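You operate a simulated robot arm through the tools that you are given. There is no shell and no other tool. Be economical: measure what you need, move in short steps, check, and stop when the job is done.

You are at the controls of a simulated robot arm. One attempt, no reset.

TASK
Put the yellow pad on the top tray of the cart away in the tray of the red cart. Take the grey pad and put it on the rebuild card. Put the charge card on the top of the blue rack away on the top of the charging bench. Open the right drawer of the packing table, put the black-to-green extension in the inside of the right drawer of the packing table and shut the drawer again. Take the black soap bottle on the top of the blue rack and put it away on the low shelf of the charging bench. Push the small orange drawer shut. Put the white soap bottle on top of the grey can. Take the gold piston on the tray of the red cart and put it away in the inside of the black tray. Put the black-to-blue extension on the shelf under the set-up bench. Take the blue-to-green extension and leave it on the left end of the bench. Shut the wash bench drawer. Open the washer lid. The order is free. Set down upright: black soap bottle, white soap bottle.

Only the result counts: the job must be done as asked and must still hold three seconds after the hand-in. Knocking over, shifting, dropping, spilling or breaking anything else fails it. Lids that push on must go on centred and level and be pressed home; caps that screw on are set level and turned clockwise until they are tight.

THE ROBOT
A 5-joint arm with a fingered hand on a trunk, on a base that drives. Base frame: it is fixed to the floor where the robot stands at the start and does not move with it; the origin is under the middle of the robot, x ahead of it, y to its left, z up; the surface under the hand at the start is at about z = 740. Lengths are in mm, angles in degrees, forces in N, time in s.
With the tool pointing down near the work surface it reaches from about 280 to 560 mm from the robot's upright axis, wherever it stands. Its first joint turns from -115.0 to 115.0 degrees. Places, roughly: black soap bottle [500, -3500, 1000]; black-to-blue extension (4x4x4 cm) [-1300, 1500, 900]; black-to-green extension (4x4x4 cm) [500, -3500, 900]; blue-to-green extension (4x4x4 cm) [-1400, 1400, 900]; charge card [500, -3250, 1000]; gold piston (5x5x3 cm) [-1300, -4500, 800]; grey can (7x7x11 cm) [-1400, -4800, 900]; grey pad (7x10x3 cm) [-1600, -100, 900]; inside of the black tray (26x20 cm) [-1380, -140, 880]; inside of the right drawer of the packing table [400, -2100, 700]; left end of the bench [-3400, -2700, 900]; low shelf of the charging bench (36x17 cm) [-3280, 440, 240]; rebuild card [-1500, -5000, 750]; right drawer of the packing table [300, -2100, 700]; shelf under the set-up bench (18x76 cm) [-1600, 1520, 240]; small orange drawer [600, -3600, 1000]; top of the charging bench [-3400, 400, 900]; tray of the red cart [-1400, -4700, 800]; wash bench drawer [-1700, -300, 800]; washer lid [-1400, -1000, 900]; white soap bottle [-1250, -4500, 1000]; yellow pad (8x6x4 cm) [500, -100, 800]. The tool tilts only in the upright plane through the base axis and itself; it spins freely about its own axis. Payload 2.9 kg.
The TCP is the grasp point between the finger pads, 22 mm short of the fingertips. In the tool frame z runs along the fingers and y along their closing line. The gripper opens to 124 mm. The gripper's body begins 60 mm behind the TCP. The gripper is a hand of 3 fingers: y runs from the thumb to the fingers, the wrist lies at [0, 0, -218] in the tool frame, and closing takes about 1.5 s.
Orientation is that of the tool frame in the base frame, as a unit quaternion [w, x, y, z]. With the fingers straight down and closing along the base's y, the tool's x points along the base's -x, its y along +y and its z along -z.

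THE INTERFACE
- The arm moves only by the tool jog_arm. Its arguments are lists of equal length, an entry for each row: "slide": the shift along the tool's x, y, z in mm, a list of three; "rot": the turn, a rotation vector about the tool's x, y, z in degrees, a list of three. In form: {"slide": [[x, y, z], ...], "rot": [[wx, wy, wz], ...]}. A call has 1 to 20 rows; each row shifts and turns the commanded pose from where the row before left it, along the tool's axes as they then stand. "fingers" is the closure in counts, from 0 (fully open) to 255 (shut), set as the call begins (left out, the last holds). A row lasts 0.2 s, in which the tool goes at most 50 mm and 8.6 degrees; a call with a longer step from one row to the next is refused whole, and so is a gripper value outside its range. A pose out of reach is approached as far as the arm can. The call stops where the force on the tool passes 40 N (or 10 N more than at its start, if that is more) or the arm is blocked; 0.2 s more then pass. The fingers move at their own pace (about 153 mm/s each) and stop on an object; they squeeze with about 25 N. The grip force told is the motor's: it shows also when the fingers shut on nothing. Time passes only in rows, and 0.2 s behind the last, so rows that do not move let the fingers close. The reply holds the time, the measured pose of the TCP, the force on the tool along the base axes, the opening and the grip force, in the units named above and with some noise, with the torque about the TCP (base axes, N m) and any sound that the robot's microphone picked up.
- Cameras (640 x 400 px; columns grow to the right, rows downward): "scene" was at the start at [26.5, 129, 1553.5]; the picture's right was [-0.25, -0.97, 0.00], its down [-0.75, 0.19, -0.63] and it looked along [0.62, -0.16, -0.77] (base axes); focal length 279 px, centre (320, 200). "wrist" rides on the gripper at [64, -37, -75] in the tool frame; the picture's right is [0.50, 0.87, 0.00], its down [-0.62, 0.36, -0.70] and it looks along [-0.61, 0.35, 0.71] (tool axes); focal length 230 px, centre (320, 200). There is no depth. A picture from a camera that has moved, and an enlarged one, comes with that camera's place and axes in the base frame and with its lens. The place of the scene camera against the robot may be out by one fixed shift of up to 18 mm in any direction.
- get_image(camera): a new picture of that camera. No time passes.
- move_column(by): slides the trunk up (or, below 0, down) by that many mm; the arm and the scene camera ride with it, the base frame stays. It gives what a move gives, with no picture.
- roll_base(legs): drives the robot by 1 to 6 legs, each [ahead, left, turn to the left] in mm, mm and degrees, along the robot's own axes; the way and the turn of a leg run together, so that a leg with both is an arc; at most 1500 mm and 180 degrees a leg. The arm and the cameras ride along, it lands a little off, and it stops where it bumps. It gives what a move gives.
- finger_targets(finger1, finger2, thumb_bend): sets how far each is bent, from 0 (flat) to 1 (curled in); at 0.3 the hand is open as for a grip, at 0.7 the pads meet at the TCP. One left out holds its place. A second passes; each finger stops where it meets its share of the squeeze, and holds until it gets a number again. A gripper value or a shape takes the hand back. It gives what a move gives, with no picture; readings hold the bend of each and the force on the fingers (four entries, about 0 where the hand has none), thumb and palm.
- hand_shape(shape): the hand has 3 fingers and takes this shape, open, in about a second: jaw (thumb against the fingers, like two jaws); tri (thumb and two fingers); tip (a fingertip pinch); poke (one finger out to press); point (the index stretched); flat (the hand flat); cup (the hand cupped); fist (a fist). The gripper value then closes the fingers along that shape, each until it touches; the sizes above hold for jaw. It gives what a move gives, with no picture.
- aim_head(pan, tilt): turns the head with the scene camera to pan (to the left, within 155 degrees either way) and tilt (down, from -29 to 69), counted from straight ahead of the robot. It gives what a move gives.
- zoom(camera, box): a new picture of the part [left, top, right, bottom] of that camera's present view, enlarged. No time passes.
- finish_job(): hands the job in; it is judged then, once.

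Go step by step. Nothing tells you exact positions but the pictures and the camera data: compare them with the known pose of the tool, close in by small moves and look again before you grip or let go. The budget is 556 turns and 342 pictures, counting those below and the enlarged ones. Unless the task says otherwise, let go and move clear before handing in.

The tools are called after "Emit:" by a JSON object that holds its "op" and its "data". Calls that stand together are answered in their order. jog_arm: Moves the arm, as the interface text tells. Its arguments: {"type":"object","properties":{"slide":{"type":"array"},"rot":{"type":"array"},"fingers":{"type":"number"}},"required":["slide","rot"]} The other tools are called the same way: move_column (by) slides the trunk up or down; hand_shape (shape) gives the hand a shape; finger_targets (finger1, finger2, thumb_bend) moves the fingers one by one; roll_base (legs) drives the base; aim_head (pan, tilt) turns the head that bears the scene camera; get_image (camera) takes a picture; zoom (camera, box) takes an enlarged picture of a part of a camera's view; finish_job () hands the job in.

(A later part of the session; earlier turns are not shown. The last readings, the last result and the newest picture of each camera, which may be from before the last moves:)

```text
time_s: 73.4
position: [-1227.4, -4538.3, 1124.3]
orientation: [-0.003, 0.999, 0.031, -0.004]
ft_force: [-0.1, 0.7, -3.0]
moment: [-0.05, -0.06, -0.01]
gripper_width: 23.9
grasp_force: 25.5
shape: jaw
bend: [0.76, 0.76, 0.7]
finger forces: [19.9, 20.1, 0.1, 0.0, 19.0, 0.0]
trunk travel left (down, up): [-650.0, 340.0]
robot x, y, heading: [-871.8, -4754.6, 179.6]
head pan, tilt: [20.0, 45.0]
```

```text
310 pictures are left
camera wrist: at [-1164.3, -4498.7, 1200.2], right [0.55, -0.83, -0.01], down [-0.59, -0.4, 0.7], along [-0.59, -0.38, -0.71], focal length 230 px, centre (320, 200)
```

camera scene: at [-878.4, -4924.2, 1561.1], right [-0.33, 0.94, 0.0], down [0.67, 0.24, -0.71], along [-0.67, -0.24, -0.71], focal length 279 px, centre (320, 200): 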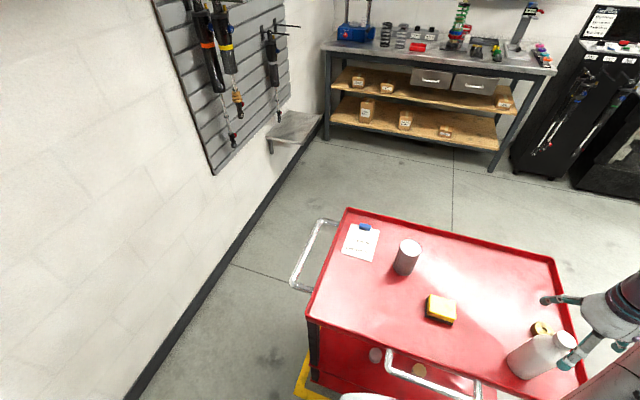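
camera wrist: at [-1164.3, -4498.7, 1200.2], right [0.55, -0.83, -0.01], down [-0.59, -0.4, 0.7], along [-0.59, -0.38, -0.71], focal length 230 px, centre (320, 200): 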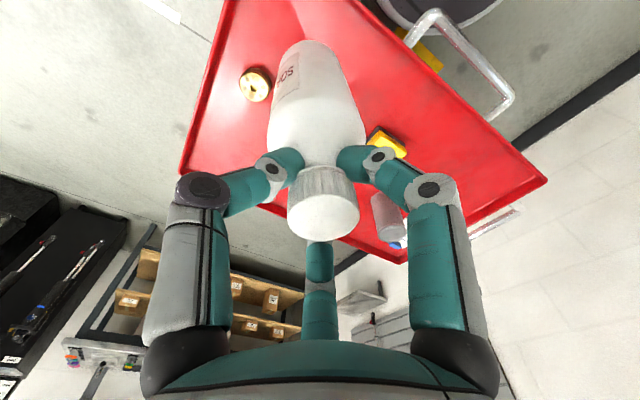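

The bottle is held at the cap and neck. I'll carry it over the can at height and check alignment.

Emit:
{"op": "jog_arm", "data": {"slide": [[-20, 29, 0], [-20, 29, 0], [-20, 29, 0], [-20, 29, 0], [-20, 29, 0], [-20, 29, 0], [-20, 29, 0], [-20, 29, 0], [-20, 29, 0], [-17, 29, 0]], "rot": [[0, 0, 0], [0, 0, 0], [0, 0, 0], [0, 0, 0], [0, 0, 0], [0, 0, 0], [0, 0, 0], [0, 0, 0], [0, 0, 0], [0, 0, 0]]}}

Emit:
{"op": "get_image", "data": {"camera": "wrist"}}

Emit:
{"op": "get_image", "data": {"camera": "scene"}}

```text
time_s: 75.6
position: [-1397.2, -4840.0, 1122.4]
orientation: [0.0, 1.0, 0.03, -0.006]
ft_force: [0.5, -0.2, -3.6]
moment: [-0.05, -0.01, -0.02]
gripper_width: 24.1
grasp_force: 25.0
shape: jaw
bend: [0.76, 0.76, 0.69]
finger forces: [19.8, 20.9, 0.0, 0.1, 19.3, 0.0]
out of reach, approached as far as the arm can: row 10
trunk travel left (down, up): [-650.0, 340.0]
robot x, y, heading: [-873.3, -4754.0, 179.4]
head pan, tilt: [20.0, 45.0]
```

```text
309 pictures are left
camera wrist: at [-1335.2, -4799.6, 1198.0], right [0.55, -0.83, -0.01], down [-0.59, -0.39, 0.71], along [-0.59, -0.39, -0.7], focal length 230 px, centre (320, 200)
```

wrist: 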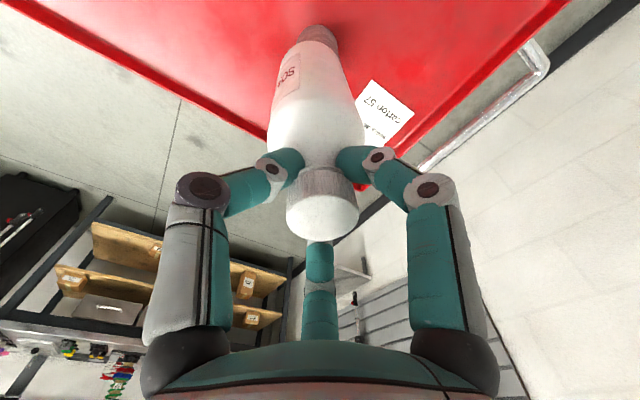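

```text
308 pictures are left
camera scene: at [-878.8, -4925.6, 1561.0], right [-0.33, 0.94, 0.0], down [0.67, 0.24, -0.71], along [-0.67, -0.24, -0.71], focal length 279 px, centre (320, 200)
```

scene: 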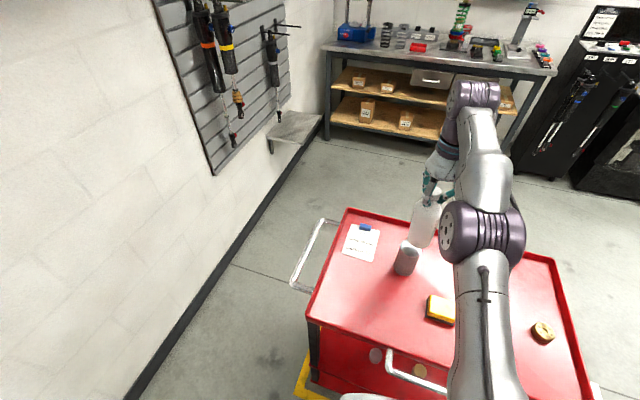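

Slightly short at this height, but lower down the reach grows. I'll lower 30 mm and check the alignment with zooms.

Emit:
{"op": "jog_arm", "data": {"slide": [[0, 0, 15], [0, 0, 15]], "rot": [[0, 0, 0], [0, 0, 0]]}}

Emit:
{"op": "zoom", "data": {"camera": "scene", "box": [360, 170, 520, 290]}}

Emit:
{"op": "zoom", "data": {"camera": "wrist", "box": [220, 0, 420, 125]}}

```text
time_s: 76.2
position: [-1398.5, -4838.3, 1092.6]
orientation: [0.002, 1.0, 0.031, -0.006]
ft_force: [1.6, -0.1, -3.7]
moment: [-0.04, -0.02, -0.02]
gripper_width: 24.0
grasp_force: 24.6
shape: jaw
bend: [0.76, 0.76, 0.69]
finger forces: [19.5, 21.0, 0.0, 0.1, 19.4, 0.1]
trunk travel left (down, up): [-650.0, 340.0]
robot x, y, heading: [-875.9, -4755.3, 179.9]
head pan, tilt: [20.0, 45.0]
```

```text
3.33 times, centred on (440, 230) of scene
camera zoom: at [-879.2, -4924.4, 1561.2], right [-0.33, 0.94, 0.0], down [0.67, 0.24, -0.71], along [-0.67, -0.24, -0.71], focal length 930 px, centre (-80, 100)
```

zoom: 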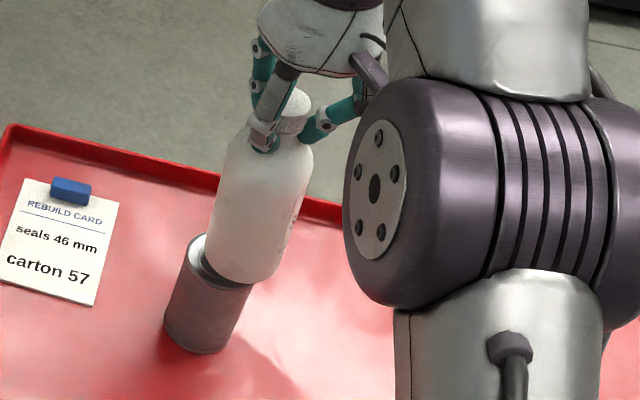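

```text
3.20 times, centred on (320, 62) of wrist
camera zoom: at [-1335.5, -4798.2, 1167.1], right [0.55, -0.83, -0.01], down [-0.58, -0.39, 0.71], along [-0.59, -0.39, -0.7], focal length 736 px, centre (320, 640)
```

zoom: 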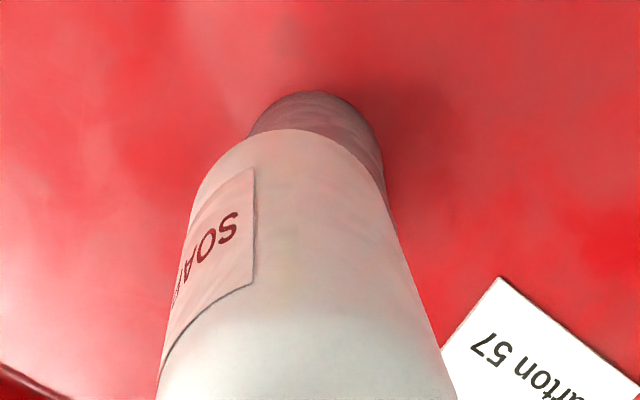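

Both views agree that the bottle must shift about (-8, -13) mm to be centred on the can. I'll shift and re-check.

Emit:
{"op": "jog_arm", "data": {"slide": [[-4, 6, 2], [-4.5, 6.3, 2]], "rot": [[0, 0, 0], [0, 0, 0]]}}

Emit:
{"op": "zoom", "data": {"camera": "scene", "box": [360, 170, 520, 290]}}

Emit:
{"op": "zoom", "data": {"camera": "wrist", "box": [220, 0, 420, 125]}}

```text
time_s: 76.8
position: [-1406.0, -4851.7, 1088.8]
orientation: [0.002, 0.999, 0.031, -0.007]
ft_force: [0.2, -0.3, -3.5]
moment: [-0.01, -0.03, 0.01]
gripper_width: 23.6
grasp_force: 24.8
shape: jaw
bend: [0.76, 0.76, 0.69]
finger forces: [19.6, 21.0, 0.0, 0.0, 19.4, 0.0]
trunk travel left (down, up): [-650.0, 340.0]
robot x, y, heading: [-872.5, -4756.5, 179.4]
head pan, tilt: [20.0, 45.0]
```

```text
3.33 times, centred on (440, 230) of scene
camera zoom: at [-879.3, -4924.8, 1561.1], right [-0.33, 0.94, 0.0], down [0.67, 0.24, -0.71], along [-0.67, -0.24, -0.71], focal length 930 px, centre (-80, 100)
```

zoom: 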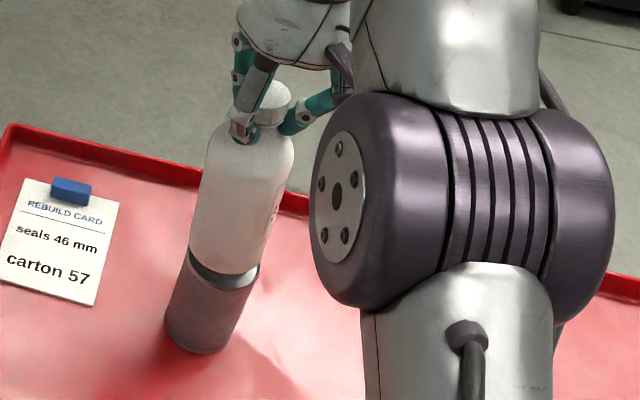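

```text
3.20 times, centred on (320, 62) of wrist
camera zoom: at [-1343.0, -4811.3, 1163.2], right [0.55, -0.83, -0.01], down [-0.58, -0.39, 0.71], along [-0.6, -0.39, -0.7], focal length 736 px, centre (320, 640)
```

zoom: 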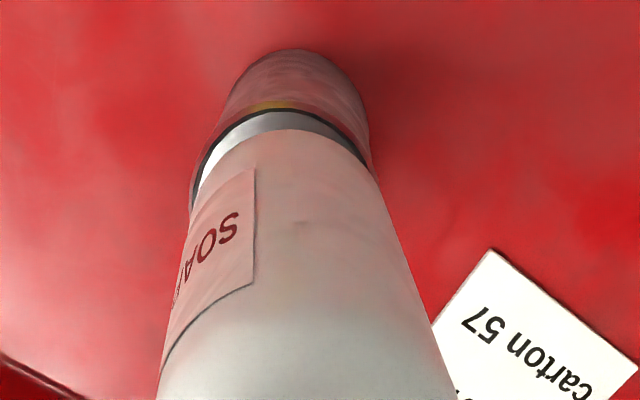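

Well aligned to within a few mm. I'll make a small correction and lower gently until contact.

Emit:
{"op": "jog_arm", "data": {"slide": [[-1, -2, 5], [0, 0, 3], [0, 0, 2], [0, 0, 2], [0, 0, 2], [0, 0, 2], [0, 0, 2], [0, 0, 2]], "rot": [[0, 0, 0], [0, 0, 0], [0, 0, 0], [0, 0, 0], [0, 0, 0], [0, 0, 0], [0, 0, 0], [0, 0, 0]]}}

Emit:
{"op": "zoom", "data": {"camera": "scene", "box": [360, 170, 520, 290]}}

```text
time_s: 78.6
position: [-1403.5, -4847.4, 1074.6]
orientation: [0.002, 0.999, 0.03, -0.012]
ft_force: [-1.9, 1.6, 33.5]
moment: [-0.3, 0.14, -0.05]
gripper_width: 25.1
grasp_force: 25.3
shape: jaw
bend: [0.77, 0.76, 0.69]
finger forces: [31.3, 32.6, 0.0, 0.1, 24.8, 0.0]
trunk travel left (down, up): [-650.0, 340.0]
robot x, y, heading: [-869.9, -4754.0, 179.6]
head pan, tilt: [20.0, 45.0]
```

```text
3.33 times, centred on (440, 230) of scene
camera zoom: at [-873.3, -4922.8, 1561.9], right [-0.33, 0.94, 0.0], down [0.66, 0.24, -0.71], along [-0.67, -0.24, -0.7], focal length 930 px, centre (-80, 100)
```

zoom: 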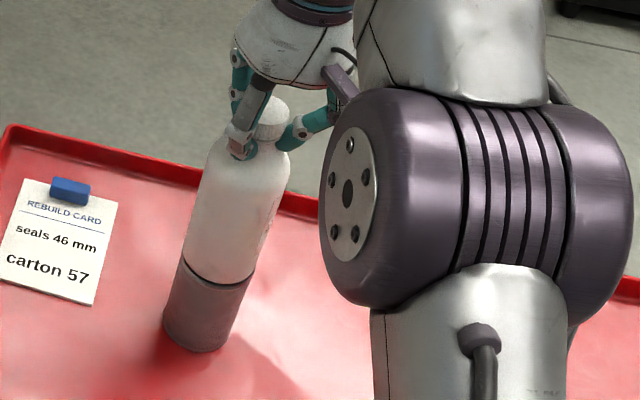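

The bottle is on the can with 33 N down-force. I'll ease the force off step by step before releasing.

Emit:
{"op": "jog_arm", "data": {"slide": [[0, 0, -2], [0, 0, -1], [0, 0, 0]], "rot": [[0, 0, 0], [0, 0, 0], [0, 0, 0]]}}

```text
time_s: 79.4
position: [-1403.8, -4847.5, 1073.8]
orientation: [0.003, 0.999, 0.031, -0.009]
ft_force: [-1.8, 1.5, 23.3]
moment: [-0.22, 0.13, -0.04]
gripper_width: 25.7
grasp_force: 25.4
shape: jaw
bend: [0.77, 0.76, 0.69]
finger forces: [27.6, 29.8, 0.1, 0.0, 24.9, 0.0]
trunk travel left (down, up): [-650.0, 340.0]
robot x, y, heading: [-874.6, -4754.1, 179.5]
head pan, tilt: [20.0, 45.0]
```

Emit:
{"op": "jog_arm", "data": {"slide": [[0, 0, -2], [0, 0, -2], [0, 0, 0]], "rot": [[0, 0, 0], [0, 0, 0], [0, 0, 0]]}}

Emit:
{"op": "zoom", "data": {"camera": "scene", "box": [360, 170, 520, 290]}}

Emit:
{"op": "zoom", "data": {"camera": "wrist", "box": [220, 0, 420, 125]}}

```text
time_s: 80.2
position: [-1406.3, -4849.2, 1075.8]
orientation: [0.0, 1.0, 0.03, -0.006]
ft_force: [0.2, -0.2, -3.7]
moment: [-0.01, 0.0, -0.03]
gripper_width: 25.0
grasp_force: 24.9
shape: jaw
bend: [0.77, 0.76, 0.69]
finger forces: [19.4, 21.1, 0.1, 0.1, 20.4, 0.1]
trunk travel left (down, up): [-650.0, 340.0]
robot x, y, heading: [-871.1, -4753.7, 179.5]
head pan, tilt: [20.0, 45.0]
```

```text
3.33 times, centred on (440, 230) of scene
camera zoom: at [-879.0, -4924.6, 1560.9], right [-0.33, 0.94, 0.0], down [0.67, 0.24, -0.71], along [-0.67, -0.24, -0.71], focal length 930 px, centre (-80, 100)
```

zoom: 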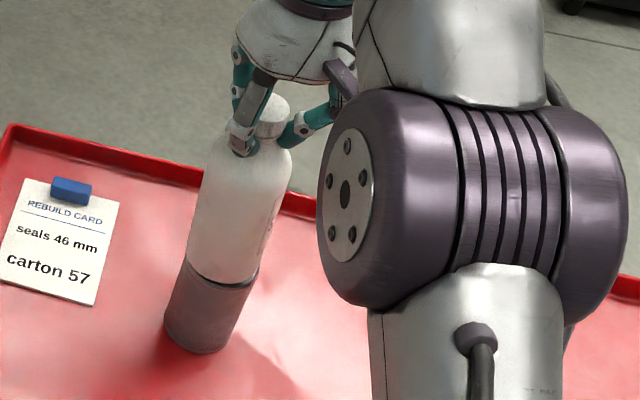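

```text
3.20 times, centred on (320, 62) of wrist
camera zoom: at [-1343.6, -4808.8, 1150.1], right [0.55, -0.83, 0.0], down [-0.59, -0.39, 0.71], along [-0.59, -0.39, -0.7], focal length 736 px, centre (320, 640)
```

zoom: 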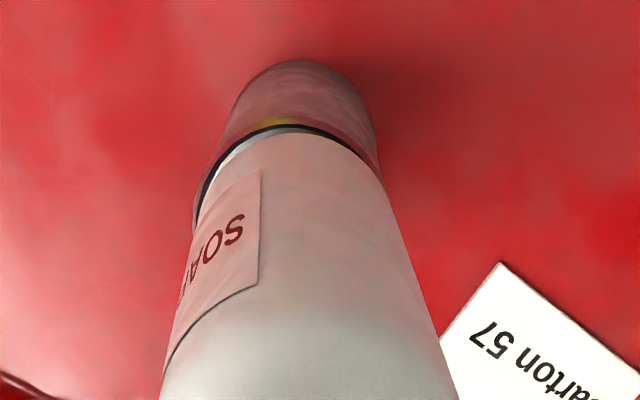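

It hangs just above the can, aligned. I'll lower 2 mm and release gently.

Emit:
{"op": "jog_arm", "data": {"slide": [[0, 0, 1.5], [0, 0, 0]], "rot": [[0, 0, 0], [0, 0, 0]]}}

```text
time_s: 80.8
position: [-1408.0, -4849.0, 1075.7]
orientation: [0.001, 1.0, 0.03, -0.007]
ft_force: [0.6, 0.4, -2.2]
moment: [-0.03, -0.01, 0.01]
gripper_width: 24.7
grasp_force: 25.0
shape: jaw
bend: [0.77, 0.76, 0.69]
finger forces: [20.1, 21.1, 0.1, 0.1, 20.4, 0.0]
trunk travel left (down, up): [-650.0, 340.0]
robot x, y, heading: [-872.4, -4759.8, 179.9]
head pan, tilt: [20.0, 45.0]
```

Emit:
{"op": "jog_arm", "data": {"slide": [[0, 0, 1], [0, 0, 0], [0, 0, 0], [0, 0, 0]], "rot": [[0, 0, 0], [0, 0, 0], [0, 0, 0], [0, 0, 0]], "fingers": 180}}

Emit:
{"op": "zoom", "data": {"camera": "scene", "box": [360, 170, 520, 290]}}

```text
time_s: 81.8
position: [-1407.2, -4849.2, 1073.9]
orientation: [0.001, 0.999, 0.031, -0.007]
ft_force: [0.7, 0.7, 0.4]
moment: [-0.01, -0.03, -0.02]
gripper_width: 36.6
grasp_force: 0.1
shape: jaw
bend: [0.77, 0.77, 0.7]
finger forces: [0.0, 0.1, 0.0, 0.0, 0.4, 0.0]
trunk travel left (down, up): [-650.0, 340.0]
robot x, y, heading: [-869.9, -4756.1, 179.5]
head pan, tilt: [20.0, 45.0]
```

```text
3.33 times, centred on (440, 230) of scene
camera zoom: at [-878.5, -4924.4, 1561.2], right [-0.33, 0.94, 0.0], down [0.67, 0.24, -0.71], along [-0.67, -0.24, -0.71], focal length 930 px, centre (-80, 100)
```

zoom: 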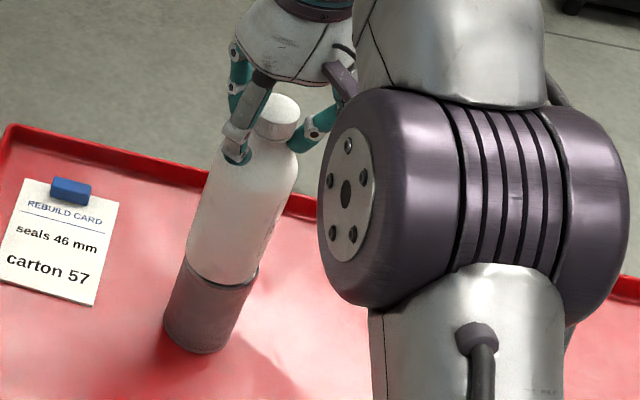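

The bottle stands on the can. I'll open fully and lift straight up.

Emit:
{"op": "jog_arm", "data": {"slide": [[0, 0, 0], [0, 0, 0], [0, 0, 0], [0, 0, 0], [0, 0, -5], [0, 0, -20], [0, 0, -30], [0, 0, -30], [0, 0, -30]], "rot": [[0, 0, 0], [0, 0, 0], [0, 0, 0], [0, 0, 0], [0, 0, 0], [0, 0, 0], [0, 0, 0], [0, 0, 0], [0, 0, 0]], "fingers": 0}}

Emit:
{"op": "get_image", "data": {"camera": "scene"}}

```text
time_s: 83.8
position: [-1369.9, -4841.4, 1170.7]
orientation: [0.001, 0.999, 0.031, -0.008]
ft_force: [-0.4, -0.2, -1.0]
moment: [-0.02, 0.04, 0.03]
gripper_width: 123.7
grasp_force: 0.0
shape: jaw
bend: [0.3, 0.3, 0.3]
finger forces: [0.0, 0.0, 0.0, 0.1, 0.0, 0.0]
out of reach, approached as far as the arm can: row 7, 8, 9
trunk travel left (down, up): [-650.0, 340.0]
robot x, y, heading: [-872.9, -4754.4, 179.5]
head pan, tilt: [20.0, 45.0]
```

```text
299 pictures are left
camera scene: at [-878.0, -4924.4, 1561.2], right [-0.33, 0.94, 0.0], down [0.67, 0.24, -0.71], along [-0.67, -0.24, -0.71], focal length 279 px, centre (320, 200)
```

scene: 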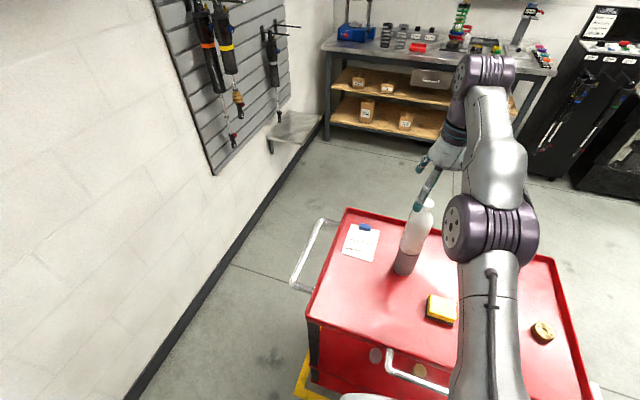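

The bottle stands steady on the can. Next I'll go to the gold piston at about (-1328, -4479).

Emit:
{"op": "jog_arm", "data": {"slide": [[7, -40, 0], [7, -40, 0], [7, -40, 0], [7, -40, 0], [7, -40, 0], [7, -40, 0], [7, -40, 0], [7, -40, 0], [7, -38, 0], [0, 0, 45], [0, 0, 45], [0, 0, 45], [0, 0, 45], [0, 0, 45]], "rot": [[0, 0, 0], [0, 0, 0], [0, 0, 0], [0, 0, 0], [0, 0, 0], [0, 0, 0], [0, 0, 0], [0, 0, 0], [0, 0, 0], [0, 0, 0], [0, 0, 0], [0, 0, 0], [0, 0, 0], [0, 0, 0]]}}

Emit:
{"op": "get_image", "data": {"camera": "wrist"}}

```text
time_s: 86.8
position: [-1317.6, -4500.2, 928.1]
orientation: [-0.004, 1.0, 0.031, -0.004]
ft_force: [0.4, 0.1, -0.7]
moment: [-0.03, 0.0, -0.02]
gripper_width: 123.7
grasp_force: 0.1
shape: jaw
bend: [0.3, 0.3, 0.3]
finger forces: [0.0, 0.0, 0.1, 0.1, 0.0, 0.0]
out of reach, approached as far as the arm can: row 7, 8, 9
trunk travel left (down, up): [-650.0, 340.0]
robot x, y, heading: [-872.9, -4754.4, 179.4]
head pan, tilt: [20.0, 45.0]
```

```text
298 pictures are left
camera wrist: at [-1253.9, -4461.7, 1004.5], right [0.55, -0.83, -0.01], down [-0.59, -0.4, 0.7], along [-0.59, -0.38, -0.71], focal length 230 px, centre (320, 200)
```

wrist: 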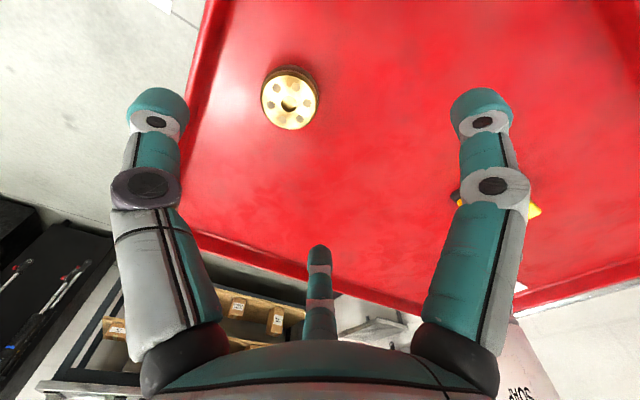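

Piston top is at (-1325, -4479). I'll centre and descend.

Emit:
{"op": "jog_arm", "data": {"slide": [[-6, -21, 0], [0, 0, 40], [0, 0, 35]], "rot": [[0, 0, 0], [0, 0, 0], [0, 0, 0]]}}

Emit:
{"op": "get_image", "data": {"camera": "wrist"}}

```text
time_s: 87.6
position: [-1324.1, -4481.3, 854.7]
orientation: [-0.004, 1.0, 0.031, -0.004]
ft_force: [-0.5, 0.0, -0.3]
moment: [-0.01, -0.03, -0.02]
gripper_width: 123.7
grasp_force: 0.1
shape: jaw
bend: [0.3, 0.3, 0.3]
finger forces: [0.0, 0.0, 0.1, 0.1, 0.0, 0.0]
trunk travel left (down, up): [-650.0, 340.0]
robot x, y, heading: [-871.7, -4757.0, 179.6]
head pan, tilt: [20.0, 45.0]
```

```text
297 pictures are left
camera wrist: at [-1261.7, -4442.5, 929.6], right [0.55, -0.83, -0.01], down [-0.59, -0.4, 0.7], along [-0.59, -0.38, -0.71], focal length 230 px, centre (320, 200)
```

wrist: 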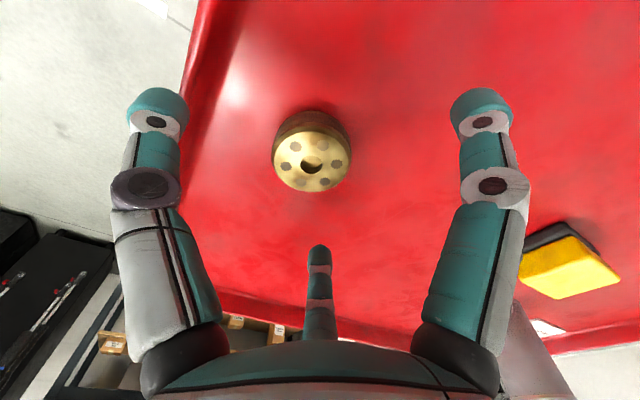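

Emit:
{"op": "jog_arm", "data": {"slide": [[-2.5, -4, 15], [0, 0, 14]], "rot": [[0, 0, 0], [0, 0, 0]]}}

Emit:
{"op": "jog_arm", "data": {"slide": [[0, 0, 0], [0, 0, 0], [0, 0, 0], [0, 0, 0], [0, 0, 0], [0, 0, 0], [0, 0, 0], [0, 0, 0], [0, 0, 0]], "rot": [[0, 0, 0], [0, 0, 0], [0, 0, 0], [0, 0, 0], [0, 0, 0], [0, 0, 0], [0, 0, 0], [0, 0, 0], [0, 0, 0]], "fingers": 255}}

Emit:
{"op": "get_image", "data": {"camera": "wrist"}}

```text
time_s: 88.2
position: [-1326.8, -4477.9, 826.3]
orientation: [-0.003, 1.0, 0.03, -0.005]
ft_force: [0.3, 5.8, 5.2]
moment: [0.32, 0.0, -0.04]
gripper_width: 124.1
grasp_force: 0.1
shape: jaw
bend: [0.3, 0.3, 0.25]
finger forces: [0.0, 0.0, 0.0, 0.0, 6.2, 0.1]
trunk travel left (down, up): [-650.0, 340.0]
robot x, y, heading: [-870.4, -4755.2, 179.6]
head pan, tilt: [20.0, 45.0]
```

```text
time_s: 89.5
position: [-1326.9, -4468.7, 826.3]
orientation: [-0.004, 1.0, 0.027, -0.009]
ft_force: [-0.3, 31.9, 1.6]
moment: [0.26, 0.03, -0.08]
gripper_width: 59.7
grasp_force: 24.3
shape: jaw
bend: [0.78, 0.78, 0.39]
finger forces: [0.1, 0.0, 0.1, 0.0, 32.4, 0.0]
trunk travel left (down, up): [-650.0, 340.0]
robot x, y, heading: [-871.9, -4753.2, 179.2]
head pan, tilt: [20.0, 45.0]
stopped in row 6: the force on the tool passed its limit at 40 N (the readings are from after the stop); the commanded pose is now the measured one
```

```text
296 pictures are left
camera wrist: at [-1264.0, -4430.0, 901.4], right [0.54, -0.84, -0.02], down [-0.59, -0.39, 0.71], along [-0.6, -0.38, -0.71], focal length 230 px, centre (320, 200)
```

wrist: 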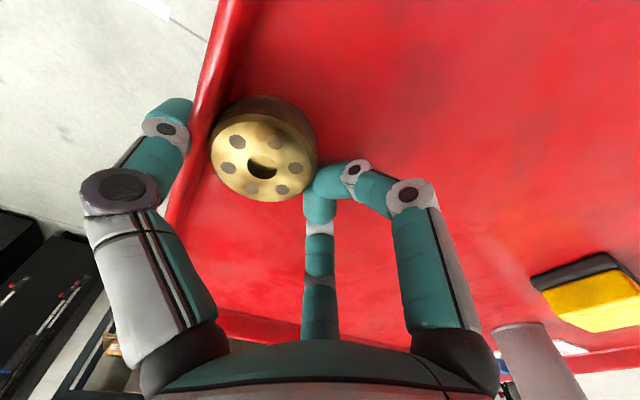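

The thumb caught on the tray rim. I'll open, lift straight up, and rotate the hand by 60° so no digit points at that rim.

Emit:
{"op": "jog_arm", "data": {"slide": [[0, 0, 0], [0, 0, 0], [0, 0, 0], [0, 0, 0], [0, 0, 0]], "rot": [[0, 0, 0], [0, 0, 0], [0, 0, 0], [0, 0, 0], [0, 0, 0]], "fingers": 0}}

Emit:
{"op": "jog_arm", "data": {"slide": [[0, 0, -20], [0, 0, -25], [0, 0, -25], [0, 0, 0], [0, 0, 0], [0, 0, 0], [0, 0, 0], [0, 0, 0], [0, 0, 0], [0, 0, 0]], "rot": [[0, 0, 0], [0, 0, 0], [0, 0, 0], [0, 0, 8.5], [0, 0, 8.5], [0, 0, 8.5], [0, 0, 8.5], [0, 0, 8.5], [0, 0, 8.5], [0, 0, 8.5]]}}

Emit:
{"op": "get_image", "data": {"camera": "wrist"}}

Emit:
{"op": "get_image", "data": {"camera": "scene"}}

```text
time_s: 90.7
position: [-1326.0, -4477.2, 827.9]
orientation: [-0.004, 1.0, 0.028, -0.005]
ft_force: [0.5, 3.9, 1.2]
moment: [0.12, 0.02, -0.06]
gripper_width: 124.0
grasp_force: 0.1
shape: jaw
bend: [0.3, 0.3, 0.26]
finger forces: [0.0, 0.0, 0.0, 0.0, 4.2, 0.1]
trunk travel left (down, up): [-650.0, 340.0]
robot x, y, heading: [-869.0, -4752.5, 179.4]
head pan, tilt: [20.0, 45.0]
```

```text
time_s: 92.9
position: [-1326.4, -4476.5, 897.7]
orientation: [-0.002, 0.882, -0.472, -0.008]
ft_force: [-0.3, -0.9, -0.6]
moment: [-0.02, 0.03, 0.01]
gripper_width: 124.0
grasp_force: 0.0
shape: jaw
bend: [0.3, 0.3, 0.3]
finger forces: [0.0, 0.1, 0.0, 0.0, 0.0, 0.0]
trunk travel left (down, up): [-650.0, 340.0]
robot x, y, heading: [-871.5, -4753.3, 179.5]
head pan, tilt: [20.0, 45.0]
```

```text
295 pictures are left
camera wrist: at [-1259.1, -4511.4, 971.4], right [-0.44, -0.9, 0.0], down [-0.63, 0.31, 0.71], along [-0.64, 0.32, -0.7], focal length 230 px, centre (320, 200)
```

wrist: 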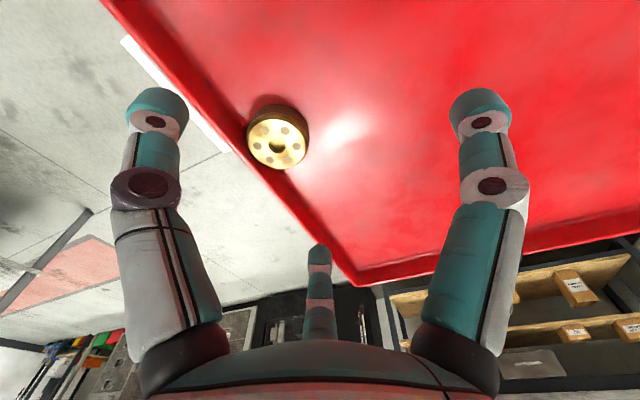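

```text
294 pictures are left
camera scene: at [-878.7, -4923.9, 1561.2], right [-0.33, 0.94, 0.0], down [0.67, 0.24, -0.71], along [-0.67, -0.24, -0.71], focal length 279 px, centre (320, 200)
```

scene: 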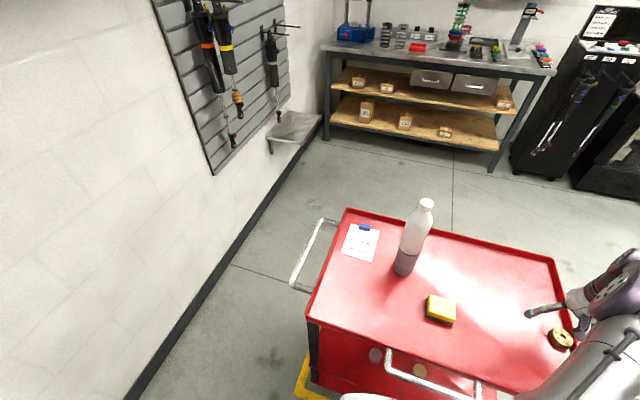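

The piston now sits near the rim at about (-1326, -4444); the cart and bottle have not moved. I'll centre above it and look again.

Emit:
{"op": "jog_arm", "data": {"slide": [[-27, -18.5, 0], [0, 0, 30]], "rot": [[0, 0, 0], [0, 0, 0]]}}

Emit:
{"op": "get_image", "data": {"camera": "wrist"}}

```text
time_s: 93.5
position: [-1325.3, -4444.1, 867.0]
orientation: [-0.001, 0.882, -0.471, -0.007]
ft_force: [0.7, 0.5, 0.5]
moment: [-0.01, 0.01, -0.03]
gripper_width: 124.1
grasp_force: 0.0
shape: jaw
bend: [0.3, 0.3, 0.3]
finger forces: [0.0, 0.0, 0.1, 0.0, 0.0, 0.0]
trunk travel left (down, up): [-650.0, 340.0]
robot x, y, heading: [-875.9, -4754.6, 179.3]
head pan, tilt: [20.0, 45.0]
```

```text
293 pictures are left
camera wrist: at [-1258.9, -4478.3, 941.0], right [-0.44, -0.9, 0.0], down [-0.63, 0.31, 0.71], along [-0.64, 0.32, -0.7], focal length 230 px, centre (320, 200)
```

wrist: 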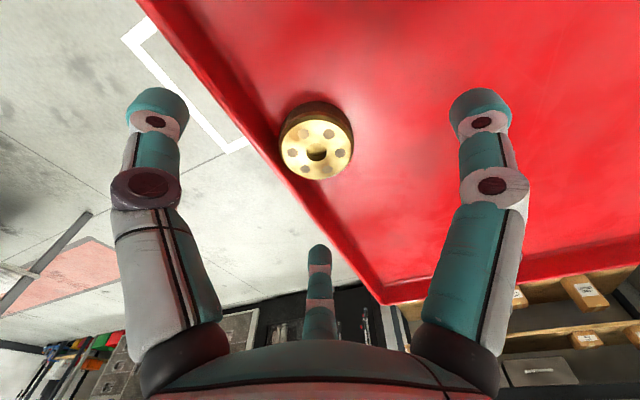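

Centred. I'll pre-close a bit, lower so the fingertips grip the top of the piston above rim level, and close.

Emit:
{"op": "jog_arm", "data": {"slide": [[0, 0, 0], [0, 0, 0], [0, 0, 0], [0, 0, 12], [0, 0, 12]], "rot": [[0, 0, 0], [0, 0, 0], [0, 0, 0], [0, 0, 0], [0, 0, 0]], "fingers": 100}}

Emit:
{"op": "jog_arm", "data": {"slide": [[0, 0, 0], [0, 0, 0], [0, 0, 0], [0, 0, 0], [0, 0, 0], [0, 0, 0], [0, 0, 0]], "rot": [[0, 0, 0], [0, 0, 0], [0, 0, 0], [0, 0, 0], [0, 0, 0], [0, 0, 0], [0, 0, 0]], "fingers": 255}}

Emit:
{"op": "get_image", "data": {"camera": "wrist"}}

```text
time_s: 94.7
position: [-1325.7, -4443.3, 847.3]
orientation: [-0.002, 0.882, -0.471, -0.011]
ft_force: [-2.4, 1.1, 31.3]
moment: [0.92, -1.14, 0.12]
gripper_width: 74.3
grasp_force: 0.1
shape: jaw
bend: [0.32, 0.32, 0.7]
finger forces: [0.1, 0.0, 0.0, 0.0, 30.4, 0.1]
trunk travel left (down, up): [-650.0, 340.0]
robot x, y, heading: [-873.0, -4752.9, 179.6]
head pan, tilt: [20.0, 45.0]
```

```text
time_s: 95.2
position: [-1326.0, -4441.4, 848.8]
orientation: [-0.002, 0.882, -0.472, -0.016]
ft_force: [1.6, 1.1, 20.2]
moment: [-0.01, 0.02, 0.01]
gripper_width: 10.3
grasp_force: 18.2
shape: jaw
bend: [0.7, 0.7, 0.75]
finger forces: [0.1, 0.0, 0.0, 0.1, 0.0, 0.1]
trunk travel left (down, up): [-650.0, 340.0]
robot x, y, heading: [-872.8, -4755.3, 179.4]
head pan, tilt: [20.0, 45.0]
stopped in row 2: the force on the tool passed its limit at 50 N (the readings are from after the stop); the commanded pose is now the measured one
```

```text
292 pictures are left
camera wrist: at [-1257.8, -4477.1, 922.1], right [-0.44, -0.9, -0.01], down [-0.62, 0.3, 0.72], along [-0.65, 0.32, -0.69], focal length 230 px, centre (320, 200)
```

wrist: 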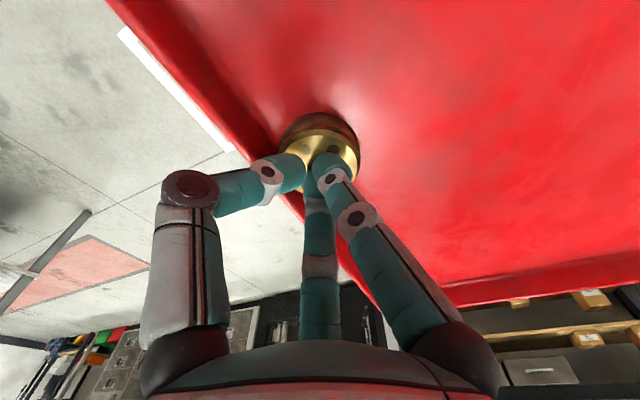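

The fingers closed on top of the piston, since the rim is almost as high as it. I'll lift and try the pinch shape, to grip along the rim direction with only two digits.

Emit:
{"op": "jog_arm", "data": {"slide": [[0, 0, -20], [0, 0, -30], [0, 0, -20]], "rot": [[0, 0, 0], [0, 0, 0], [0, 0, 0]], "fingers": 0}}

Emit:
{"op": "hand_shape", "data": {"shape": "tip"}}

Emit:
{"op": "get_image", "data": {"camera": "wrist"}}

```text
time_s: 96.0
position: [-1327.6, -4442.8, 916.9]
orientation: [-0.001, 0.882, -0.471, -0.01]
ft_force: [0.3, -0.1, 0.1]
moment: [0.0, -0.02, 0.01]
gripper_width: 124.0
grasp_force: 0.1
shape: jaw
bend: [0.3, 0.3, 0.3]
finger forces: [0.0, 0.0, 0.0, 0.0, 0.0, 0.1]
trunk travel left (down, up): [-650.0, 340.0]
robot x, y, heading: [-873.7, -4753.3, 179.5]
head pan, tilt: [20.0, 45.0]
```

```text
time_s: 96.9
position: [-1326.0, -4443.2, 914.5]
orientation: [-0.001, 0.882, -0.471, -0.01]
ft_force: [-0.7, 0.6, 0.1]
moment: [-0.02, -0.02, 0.0]
gripper_width: 123.9
grasp_force: 0.1
shape: tip
bend: [0.3, 0.3, 0.3]
finger forces: [0.0, 0.1, 0.0, 0.0, 0.0, 0.1]
trunk travel left (down, up): [-650.0, 340.0]
robot x, y, heading: [-873.7, -4752.0, 179.6]
head pan, tilt: [20.0, 45.0]
```

```text
291 pictures are left
camera wrist: at [-1259.3, -4477.9, 988.4], right [-0.44, -0.9, 0.0], down [-0.63, 0.31, 0.72], along [-0.64, 0.32, -0.7], focal length 230 px, centre (320, 200)
```

wrist: 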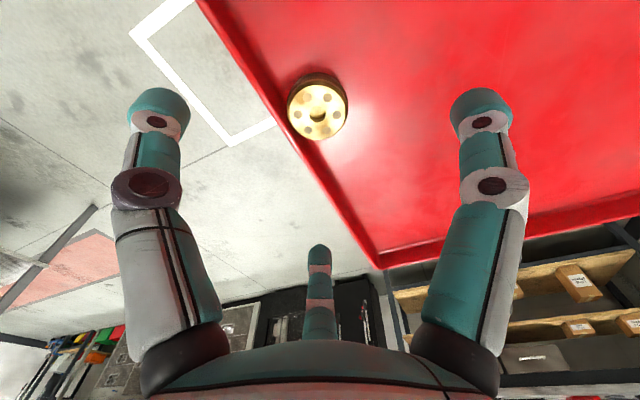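

The pinch shape looks the same here. Instead I'll use the thumb to nudge the piston along and away from the rim: back to the original hand rotation, with the thumb beside the piston.

Emit:
{"op": "hand_shape", "data": {"shape": "jaw"}}

Emit:
{"op": "jog_arm", "data": {"slide": [[0, 0, 0], [0, 0, 0], [0, 0, 0], [0, 0, 0], [0, 0, 0], [0, 0, 0], [0, 0, 0], [24, 35, 0], [24, 35, 0], [0, 0, 35], [0, 0, 25]], "rot": [[0, 0, -8.5], [0, 0, -8.5], [0, 0, -8.5], [0, 0, -8.5], [0, 0, -8.5], [0, 0, -8.5], [0, 0, -8.5], [0, 0, 0], [0, 0, 0], [0, 0, 0], [0, 0, 0]]}}

Emit:
{"op": "get_image", "data": {"camera": "wrist"}}

```text
time_s: 97.8
position: [-1326.6, -4442.3, 916.1]
orientation: [-0.002, 0.882, -0.471, -0.01]
ft_force: [-0.5, -0.4, -0.3]
moment: [-0.01, 0.06, 0.0]
gripper_width: 124.2
grasp_force: 0.1
shape: jaw
bend: [0.3, 0.3, 0.3]
finger forces: [0.1, 0.0, 0.0, 0.0, 0.0, 0.1]
trunk travel left (down, up): [-650.0, 340.0]
robot x, y, heading: [-872.8, -4754.7, 179.6]
head pan, tilt: [20.0, 45.0]
```

```text
time_s: 100.2
position: [-1274.5, -4509.7, 854.0]
orientation: [-0.007, 1.0, 0.029, -0.008]
ft_force: [-0.4, -0.1, 0.7]
moment: [-0.06, 0.0, 0.01]
gripper_width: 123.8
grasp_force: 0.0
shape: jaw
bend: [0.3, 0.3, 0.3]
finger forces: [0.0, 0.1, 0.0, 0.0, 0.0, 0.1]
trunk travel left (down, up): [-650.0, 340.0]
robot x, y, heading: [-871.8, -4757.8, 179.4]
head pan, tilt: [20.0, 45.0]
```

```text
290 pictures are left
camera wrist: at [-1211.3, -4470.5, 928.1], right [0.55, -0.84, -0.02], down [-0.58, -0.4, 0.71], along [-0.6, -0.38, -0.71], focal length 230 px, centre (320, 200)
```

wrist: 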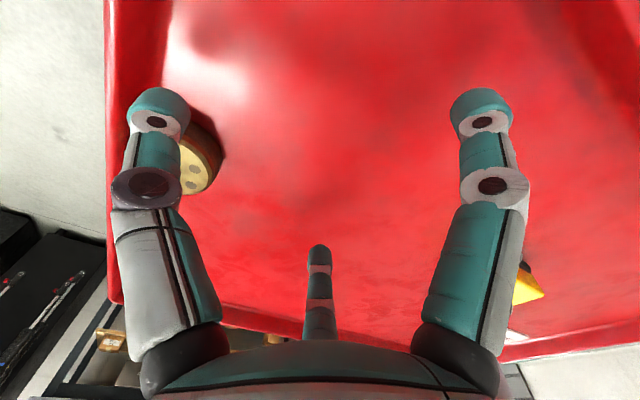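

Emit:
{"op": "jog_arm", "data": {"slide": [[0, 0, 15], [0, 0, 11]], "rot": [[0, 0, 0], [0, 0, 0]]}}

Emit:
{"op": "get_image", "data": {"camera": "wrist"}}

```text
time_s: 100.8
position: [-1273.9, -4509.4, 827.4]
orientation: [-0.007, 1.0, 0.028, -0.007]
ft_force: [-0.2, -0.1, -0.3]
moment: [0.02, 0.0, -0.03]
gripper_width: 123.9
grasp_force: 0.1
shape: jaw
bend: [0.3, 0.3, 0.3]
finger forces: [0.1, 0.1, 0.0, 0.0, 0.0, 0.0]
trunk travel left (down, up): [-650.0, 340.0]
robot x, y, heading: [-873.0, -4752.6, 179.6]
head pan, tilt: [20.0, 45.0]
```

```text
289 pictures are left
camera wrist: at [-1211.8, -4470.5, 902.3], right [0.55, -0.84, -0.02], down [-0.58, -0.4, 0.71], along [-0.6, -0.38, -0.71], focal length 230 px, centre (320, 200)
```

wrist: 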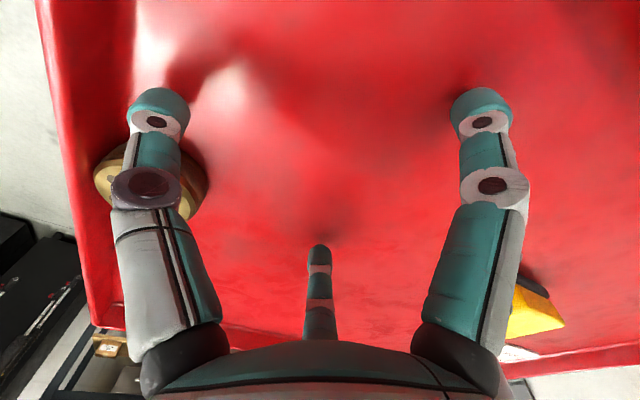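

There is more room to the rim than I thought. I'll move the thumb 10 mm closer to the rim, then push toward -x so the piston slides off the rim.

Emit:
{"op": "jog_arm", "data": {"slide": [[0, -5, 0], [0, -5, 0], [-8, 0, 0], [-8, 0, 0], [-8, 0, 0], [-8, 0, 0]], "rot": [[0, 0, 0], [0, 0, 0], [0, 0, 0], [0, 0, 0], [0, 0, 0], [0, 0, 0]]}}

Emit:
{"op": "get_image", "data": {"camera": "wrist"}}

```text
time_s: 102.2
position: [-1308.1, -4500.7, 828.7]
orientation: [-0.006, 1.0, 0.029, -0.009]
ft_force: [-0.4, 0.0, 1.2]
moment: [0.0, -0.02, 0.01]
gripper_width: 124.1
grasp_force: 0.1
shape: jaw
bend: [0.3, 0.3, 0.3]
finger forces: [0.1, 0.1, 0.1, 0.0, 0.1, 0.0]
trunk travel left (down, up): [-650.0, 340.0]
robot x, y, heading: [-868.7, -4752.2, 179.3]
head pan, tilt: [20.0, 45.0]
```

```text
288 pictures are left
camera wrist: at [-1245.5, -4462.2, 903.2], right [0.55, -0.84, -0.02], down [-0.58, -0.4, 0.71], along [-0.6, -0.38, -0.71], focal length 230 px, centre (320, 200)
```

wrist: 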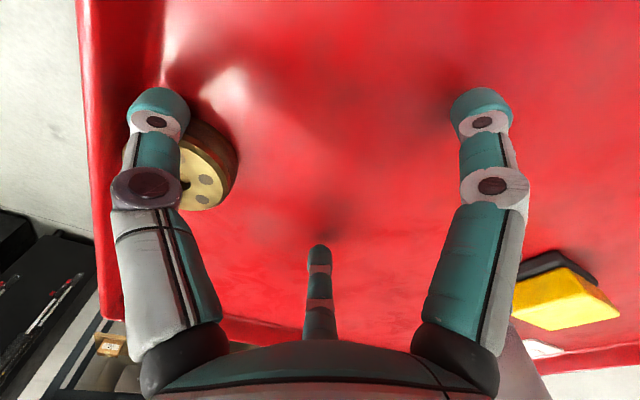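

The thumb is now on the rim side of the piston. I'll push toward -y to bring it into the open.

Emit:
{"op": "jog_arm", "data": {"slide": [[-6, 0, 0], [-6, 3, 0], [-3, 7, 0], [0, 8, 0], [0, 8, 0], [0, 8, 0]], "rot": [[0, 0, 0], [0, 0, 0], [0, 0, 0], [0, 0, 0], [0, 0, 0], [0, 0, 0]]}}

Emit:
{"op": "get_image", "data": {"camera": "wrist"}}

```text
time_s: 103.6
position: [-1322.4, -4536.2, 826.9]
orientation: [-0.006, 1.0, 0.029, -0.009]
ft_force: [0.6, -0.1, -0.2]
moment: [0.03, -0.04, -0.05]
gripper_width: 124.0
grasp_force: 0.1
shape: jaw
bend: [0.3, 0.3, 0.3]
finger forces: [0.0, 0.0, 0.0, 0.0, 0.1, 0.1]
trunk travel left (down, up): [-650.0, 340.0]
robot x, y, heading: [-874.1, -4753.8, 179.4]
head pan, tilt: [20.0, 45.0]
```

```text
287 pictures are left
camera wrist: at [-1258.6, -4497.2, 902.5], right [0.55, -0.84, -0.02], down [-0.58, -0.4, 0.71], along [-0.6, -0.38, -0.71], focal length 230 px, centre (320, 200)
```

wrist: 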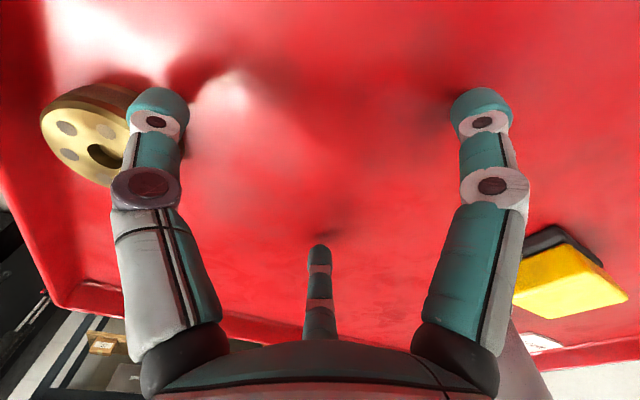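

The piston is now at about (-1346, -4449) with a bit more clearance to the rim. I'll hook the thumb behind it from above and pull it toward -y.

Emit:
{"op": "jog_arm", "data": {"slide": [[0, 0, -20], [0, 0, -25], [-6, -22, 0], [-7, -22, 0]], "rot": [[0, 0, 0], [0, 0, 0], [0, 0, 0], [0, 0, 0]]}}

Emit:
{"op": "get_image", "data": {"camera": "wrist"}}

```text
time_s: 104.6
position: [-1337.2, -4493.4, 873.1]
orientation: [-0.005, 1.0, 0.029, -0.009]
ft_force: [-0.3, 0.5, -0.4]
moment: [0.02, 0.01, -0.01]
gripper_width: 124.1
grasp_force: 0.0
shape: jaw
bend: [0.3, 0.3, 0.3]
finger forces: [0.0, 0.1, 0.0, 0.0, 0.0, 0.1]
trunk travel left (down, up): [-650.0, 340.0]
robot x, y, heading: [-873.3, -4750.8, 179.5]
head pan, tilt: [20.0, 45.0]
```

```text
286 pictures are left
camera wrist: at [-1273.4, -4454.1, 948.2], right [0.55, -0.84, -0.02], down [-0.58, -0.4, 0.71], along [-0.6, -0.38, -0.71], focal length 230 px, centre (320, 200)
```

wrist: 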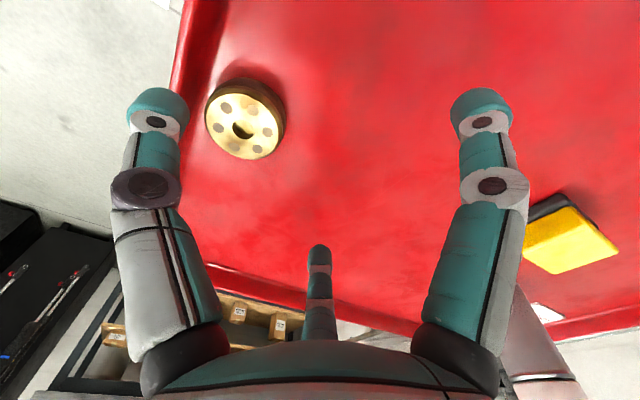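

Emit:
{"op": "jog_arm", "data": {"slide": [[-8, -3, 15], [0, 0, 12], [0, 0, 8]], "rot": [[0, 0, 0], [0, 0, 0], [0, 0, 0]]}}

Emit:
{"op": "jog_arm", "data": {"slide": [[0, 6, 0], [0, 6, 0], [0, 8, 0], [0, 8, 0], [0, 8, 0], [0, 8, 0], [0, 8, 0]], "rot": [[0, 0, 0], [0, 0, 0], [0, 0, 0], [0, 0, 0], [0, 0, 0], [0, 0, 0], [0, 0, 0]]}}

Emit:
{"op": "get_image", "data": {"camera": "wrist"}}

```text
time_s: 105.4
position: [-1344.7, -4493.3, 843.7]
orientation: [-0.009, 0.999, 0.031, -0.011]
ft_force: [-1.1, -10.5, 26.4]
moment: [1.92, 0.09, 0.1]
gripper_width: 124.0
grasp_force: 0.1
shape: jaw
bend: [0.3, 0.3, 0.28]
finger forces: [0.1, 0.0, 0.0, 0.0, 27.9, 0.1]
trunk travel left (down, up): [-650.0, 340.0]
robot x, y, heading: [-873.5, -4753.4, 179.6]
head pan, tilt: [20.0, 45.0]
```

```text
time_s: 107.0
position: [-1341.7, -4542.3, 837.5]
orientation: [-0.005, 1.0, 0.029, -0.008]
ft_force: [-0.2, 1.3, 5.6]
moment: [0.42, 0.02, 0.01]
gripper_width: 123.6
grasp_force: 0.0
shape: jaw
bend: [0.3, 0.3, 0.25]
finger forces: [0.0, 0.1, 0.0, 0.0, 4.8, 0.0]
trunk travel left (down, up): [-650.0, 340.0]
robot x, y, heading: [-871.6, -4754.5, 179.8]
head pan, tilt: [20.0, 45.0]
```

```text
285 pictures are left
camera wrist: at [-1278.2, -4504.3, 912.9], right [0.55, -0.84, -0.02], down [-0.58, -0.4, 0.71], along [-0.6, -0.38, -0.71], focal length 230 px, centre (320, 200)
```

wrist: 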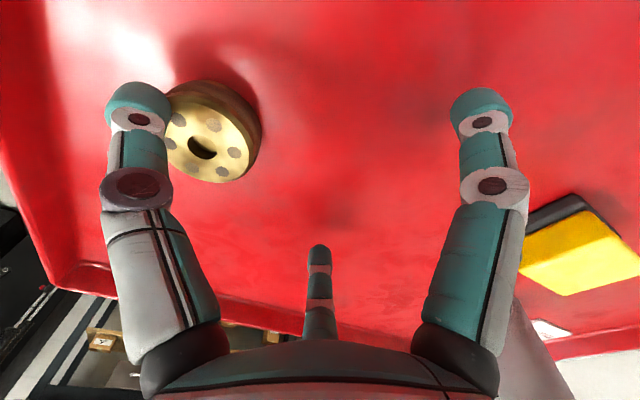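

The piston is now clear of the rim at about (-1353, -4492). I'll raise, centre over it with the fingers slightly pre-closed, and descend.

Emit:
{"op": "jog_arm", "data": {"slide": [[0, 8, 0], [0, 0, -35], [-4, -29, 0], [-4, -29, 0], [0, 0, 0]], "rot": [[0, 0, 0], [0, 0, 0], [0, 0, 0], [0, 0, 0], [0, 0, 0]]}}

Emit:
{"op": "jog_arm", "data": {"slide": [[0, 0, 0], [0, 0, 0], [0, 0, 0]], "rot": [[0, 0, 0], [0, 0, 0], [0, 0, 0]], "fingers": 50}}

Emit:
{"op": "get_image", "data": {"camera": "wrist"}}

```text
time_s: 108.2
position: [-1352.5, -4492.9, 874.0]
orientation: [-0.005, 1.0, 0.029, -0.01]
ft_force: [-0.6, 0.6, -0.5]
moment: [-0.02, 0.0, -0.02]
gripper_width: 123.9
grasp_force: 0.0
shape: jaw
bend: [0.3, 0.3, 0.3]
finger forces: [0.1, 0.0, 0.0, 0.0, 0.0, 0.0]
trunk travel left (down, up): [-650.0, 340.0]
robot x, y, heading: [-873.7, -4756.2, 179.5]
head pan, tilt: [20.0, 45.0]
```

```text
time_s: 109.0
position: [-1352.0, -4493.6, 873.3]
orientation: [-0.005, 1.0, 0.028, -0.008]
ft_force: [0.1, -0.3, 0.7]
moment: [-0.04, 0.01, -0.01]
gripper_width: 99.9
grasp_force: 0.2
shape: jaw
bend: [0.26, 0.26, 0.47]
finger forces: [0.1, 0.0, 0.1, 0.0, 0.0, 0.1]
trunk travel left (down, up): [-650.0, 340.0]
robot x, y, heading: [-873.1, -4756.7, 179.7]
head pan, tilt: [20.0, 45.0]
```

```text
284 pictures are left
camera wrist: at [-1289.3, -4455.0, 948.6], right [0.55, -0.84, -0.02], down [-0.58, -0.4, 0.71], along [-0.6, -0.38, -0.71], focal length 230 px, centre (320, 200)
```

wrist: 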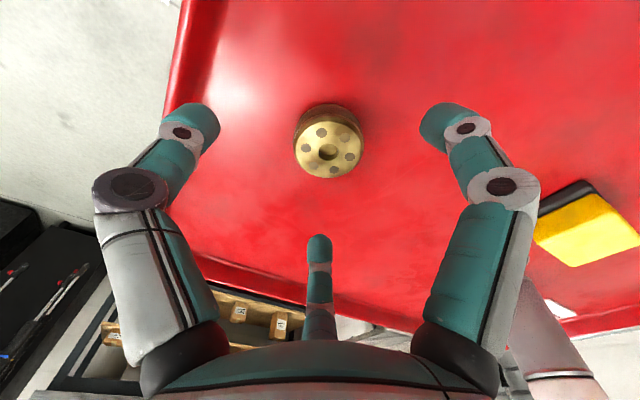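

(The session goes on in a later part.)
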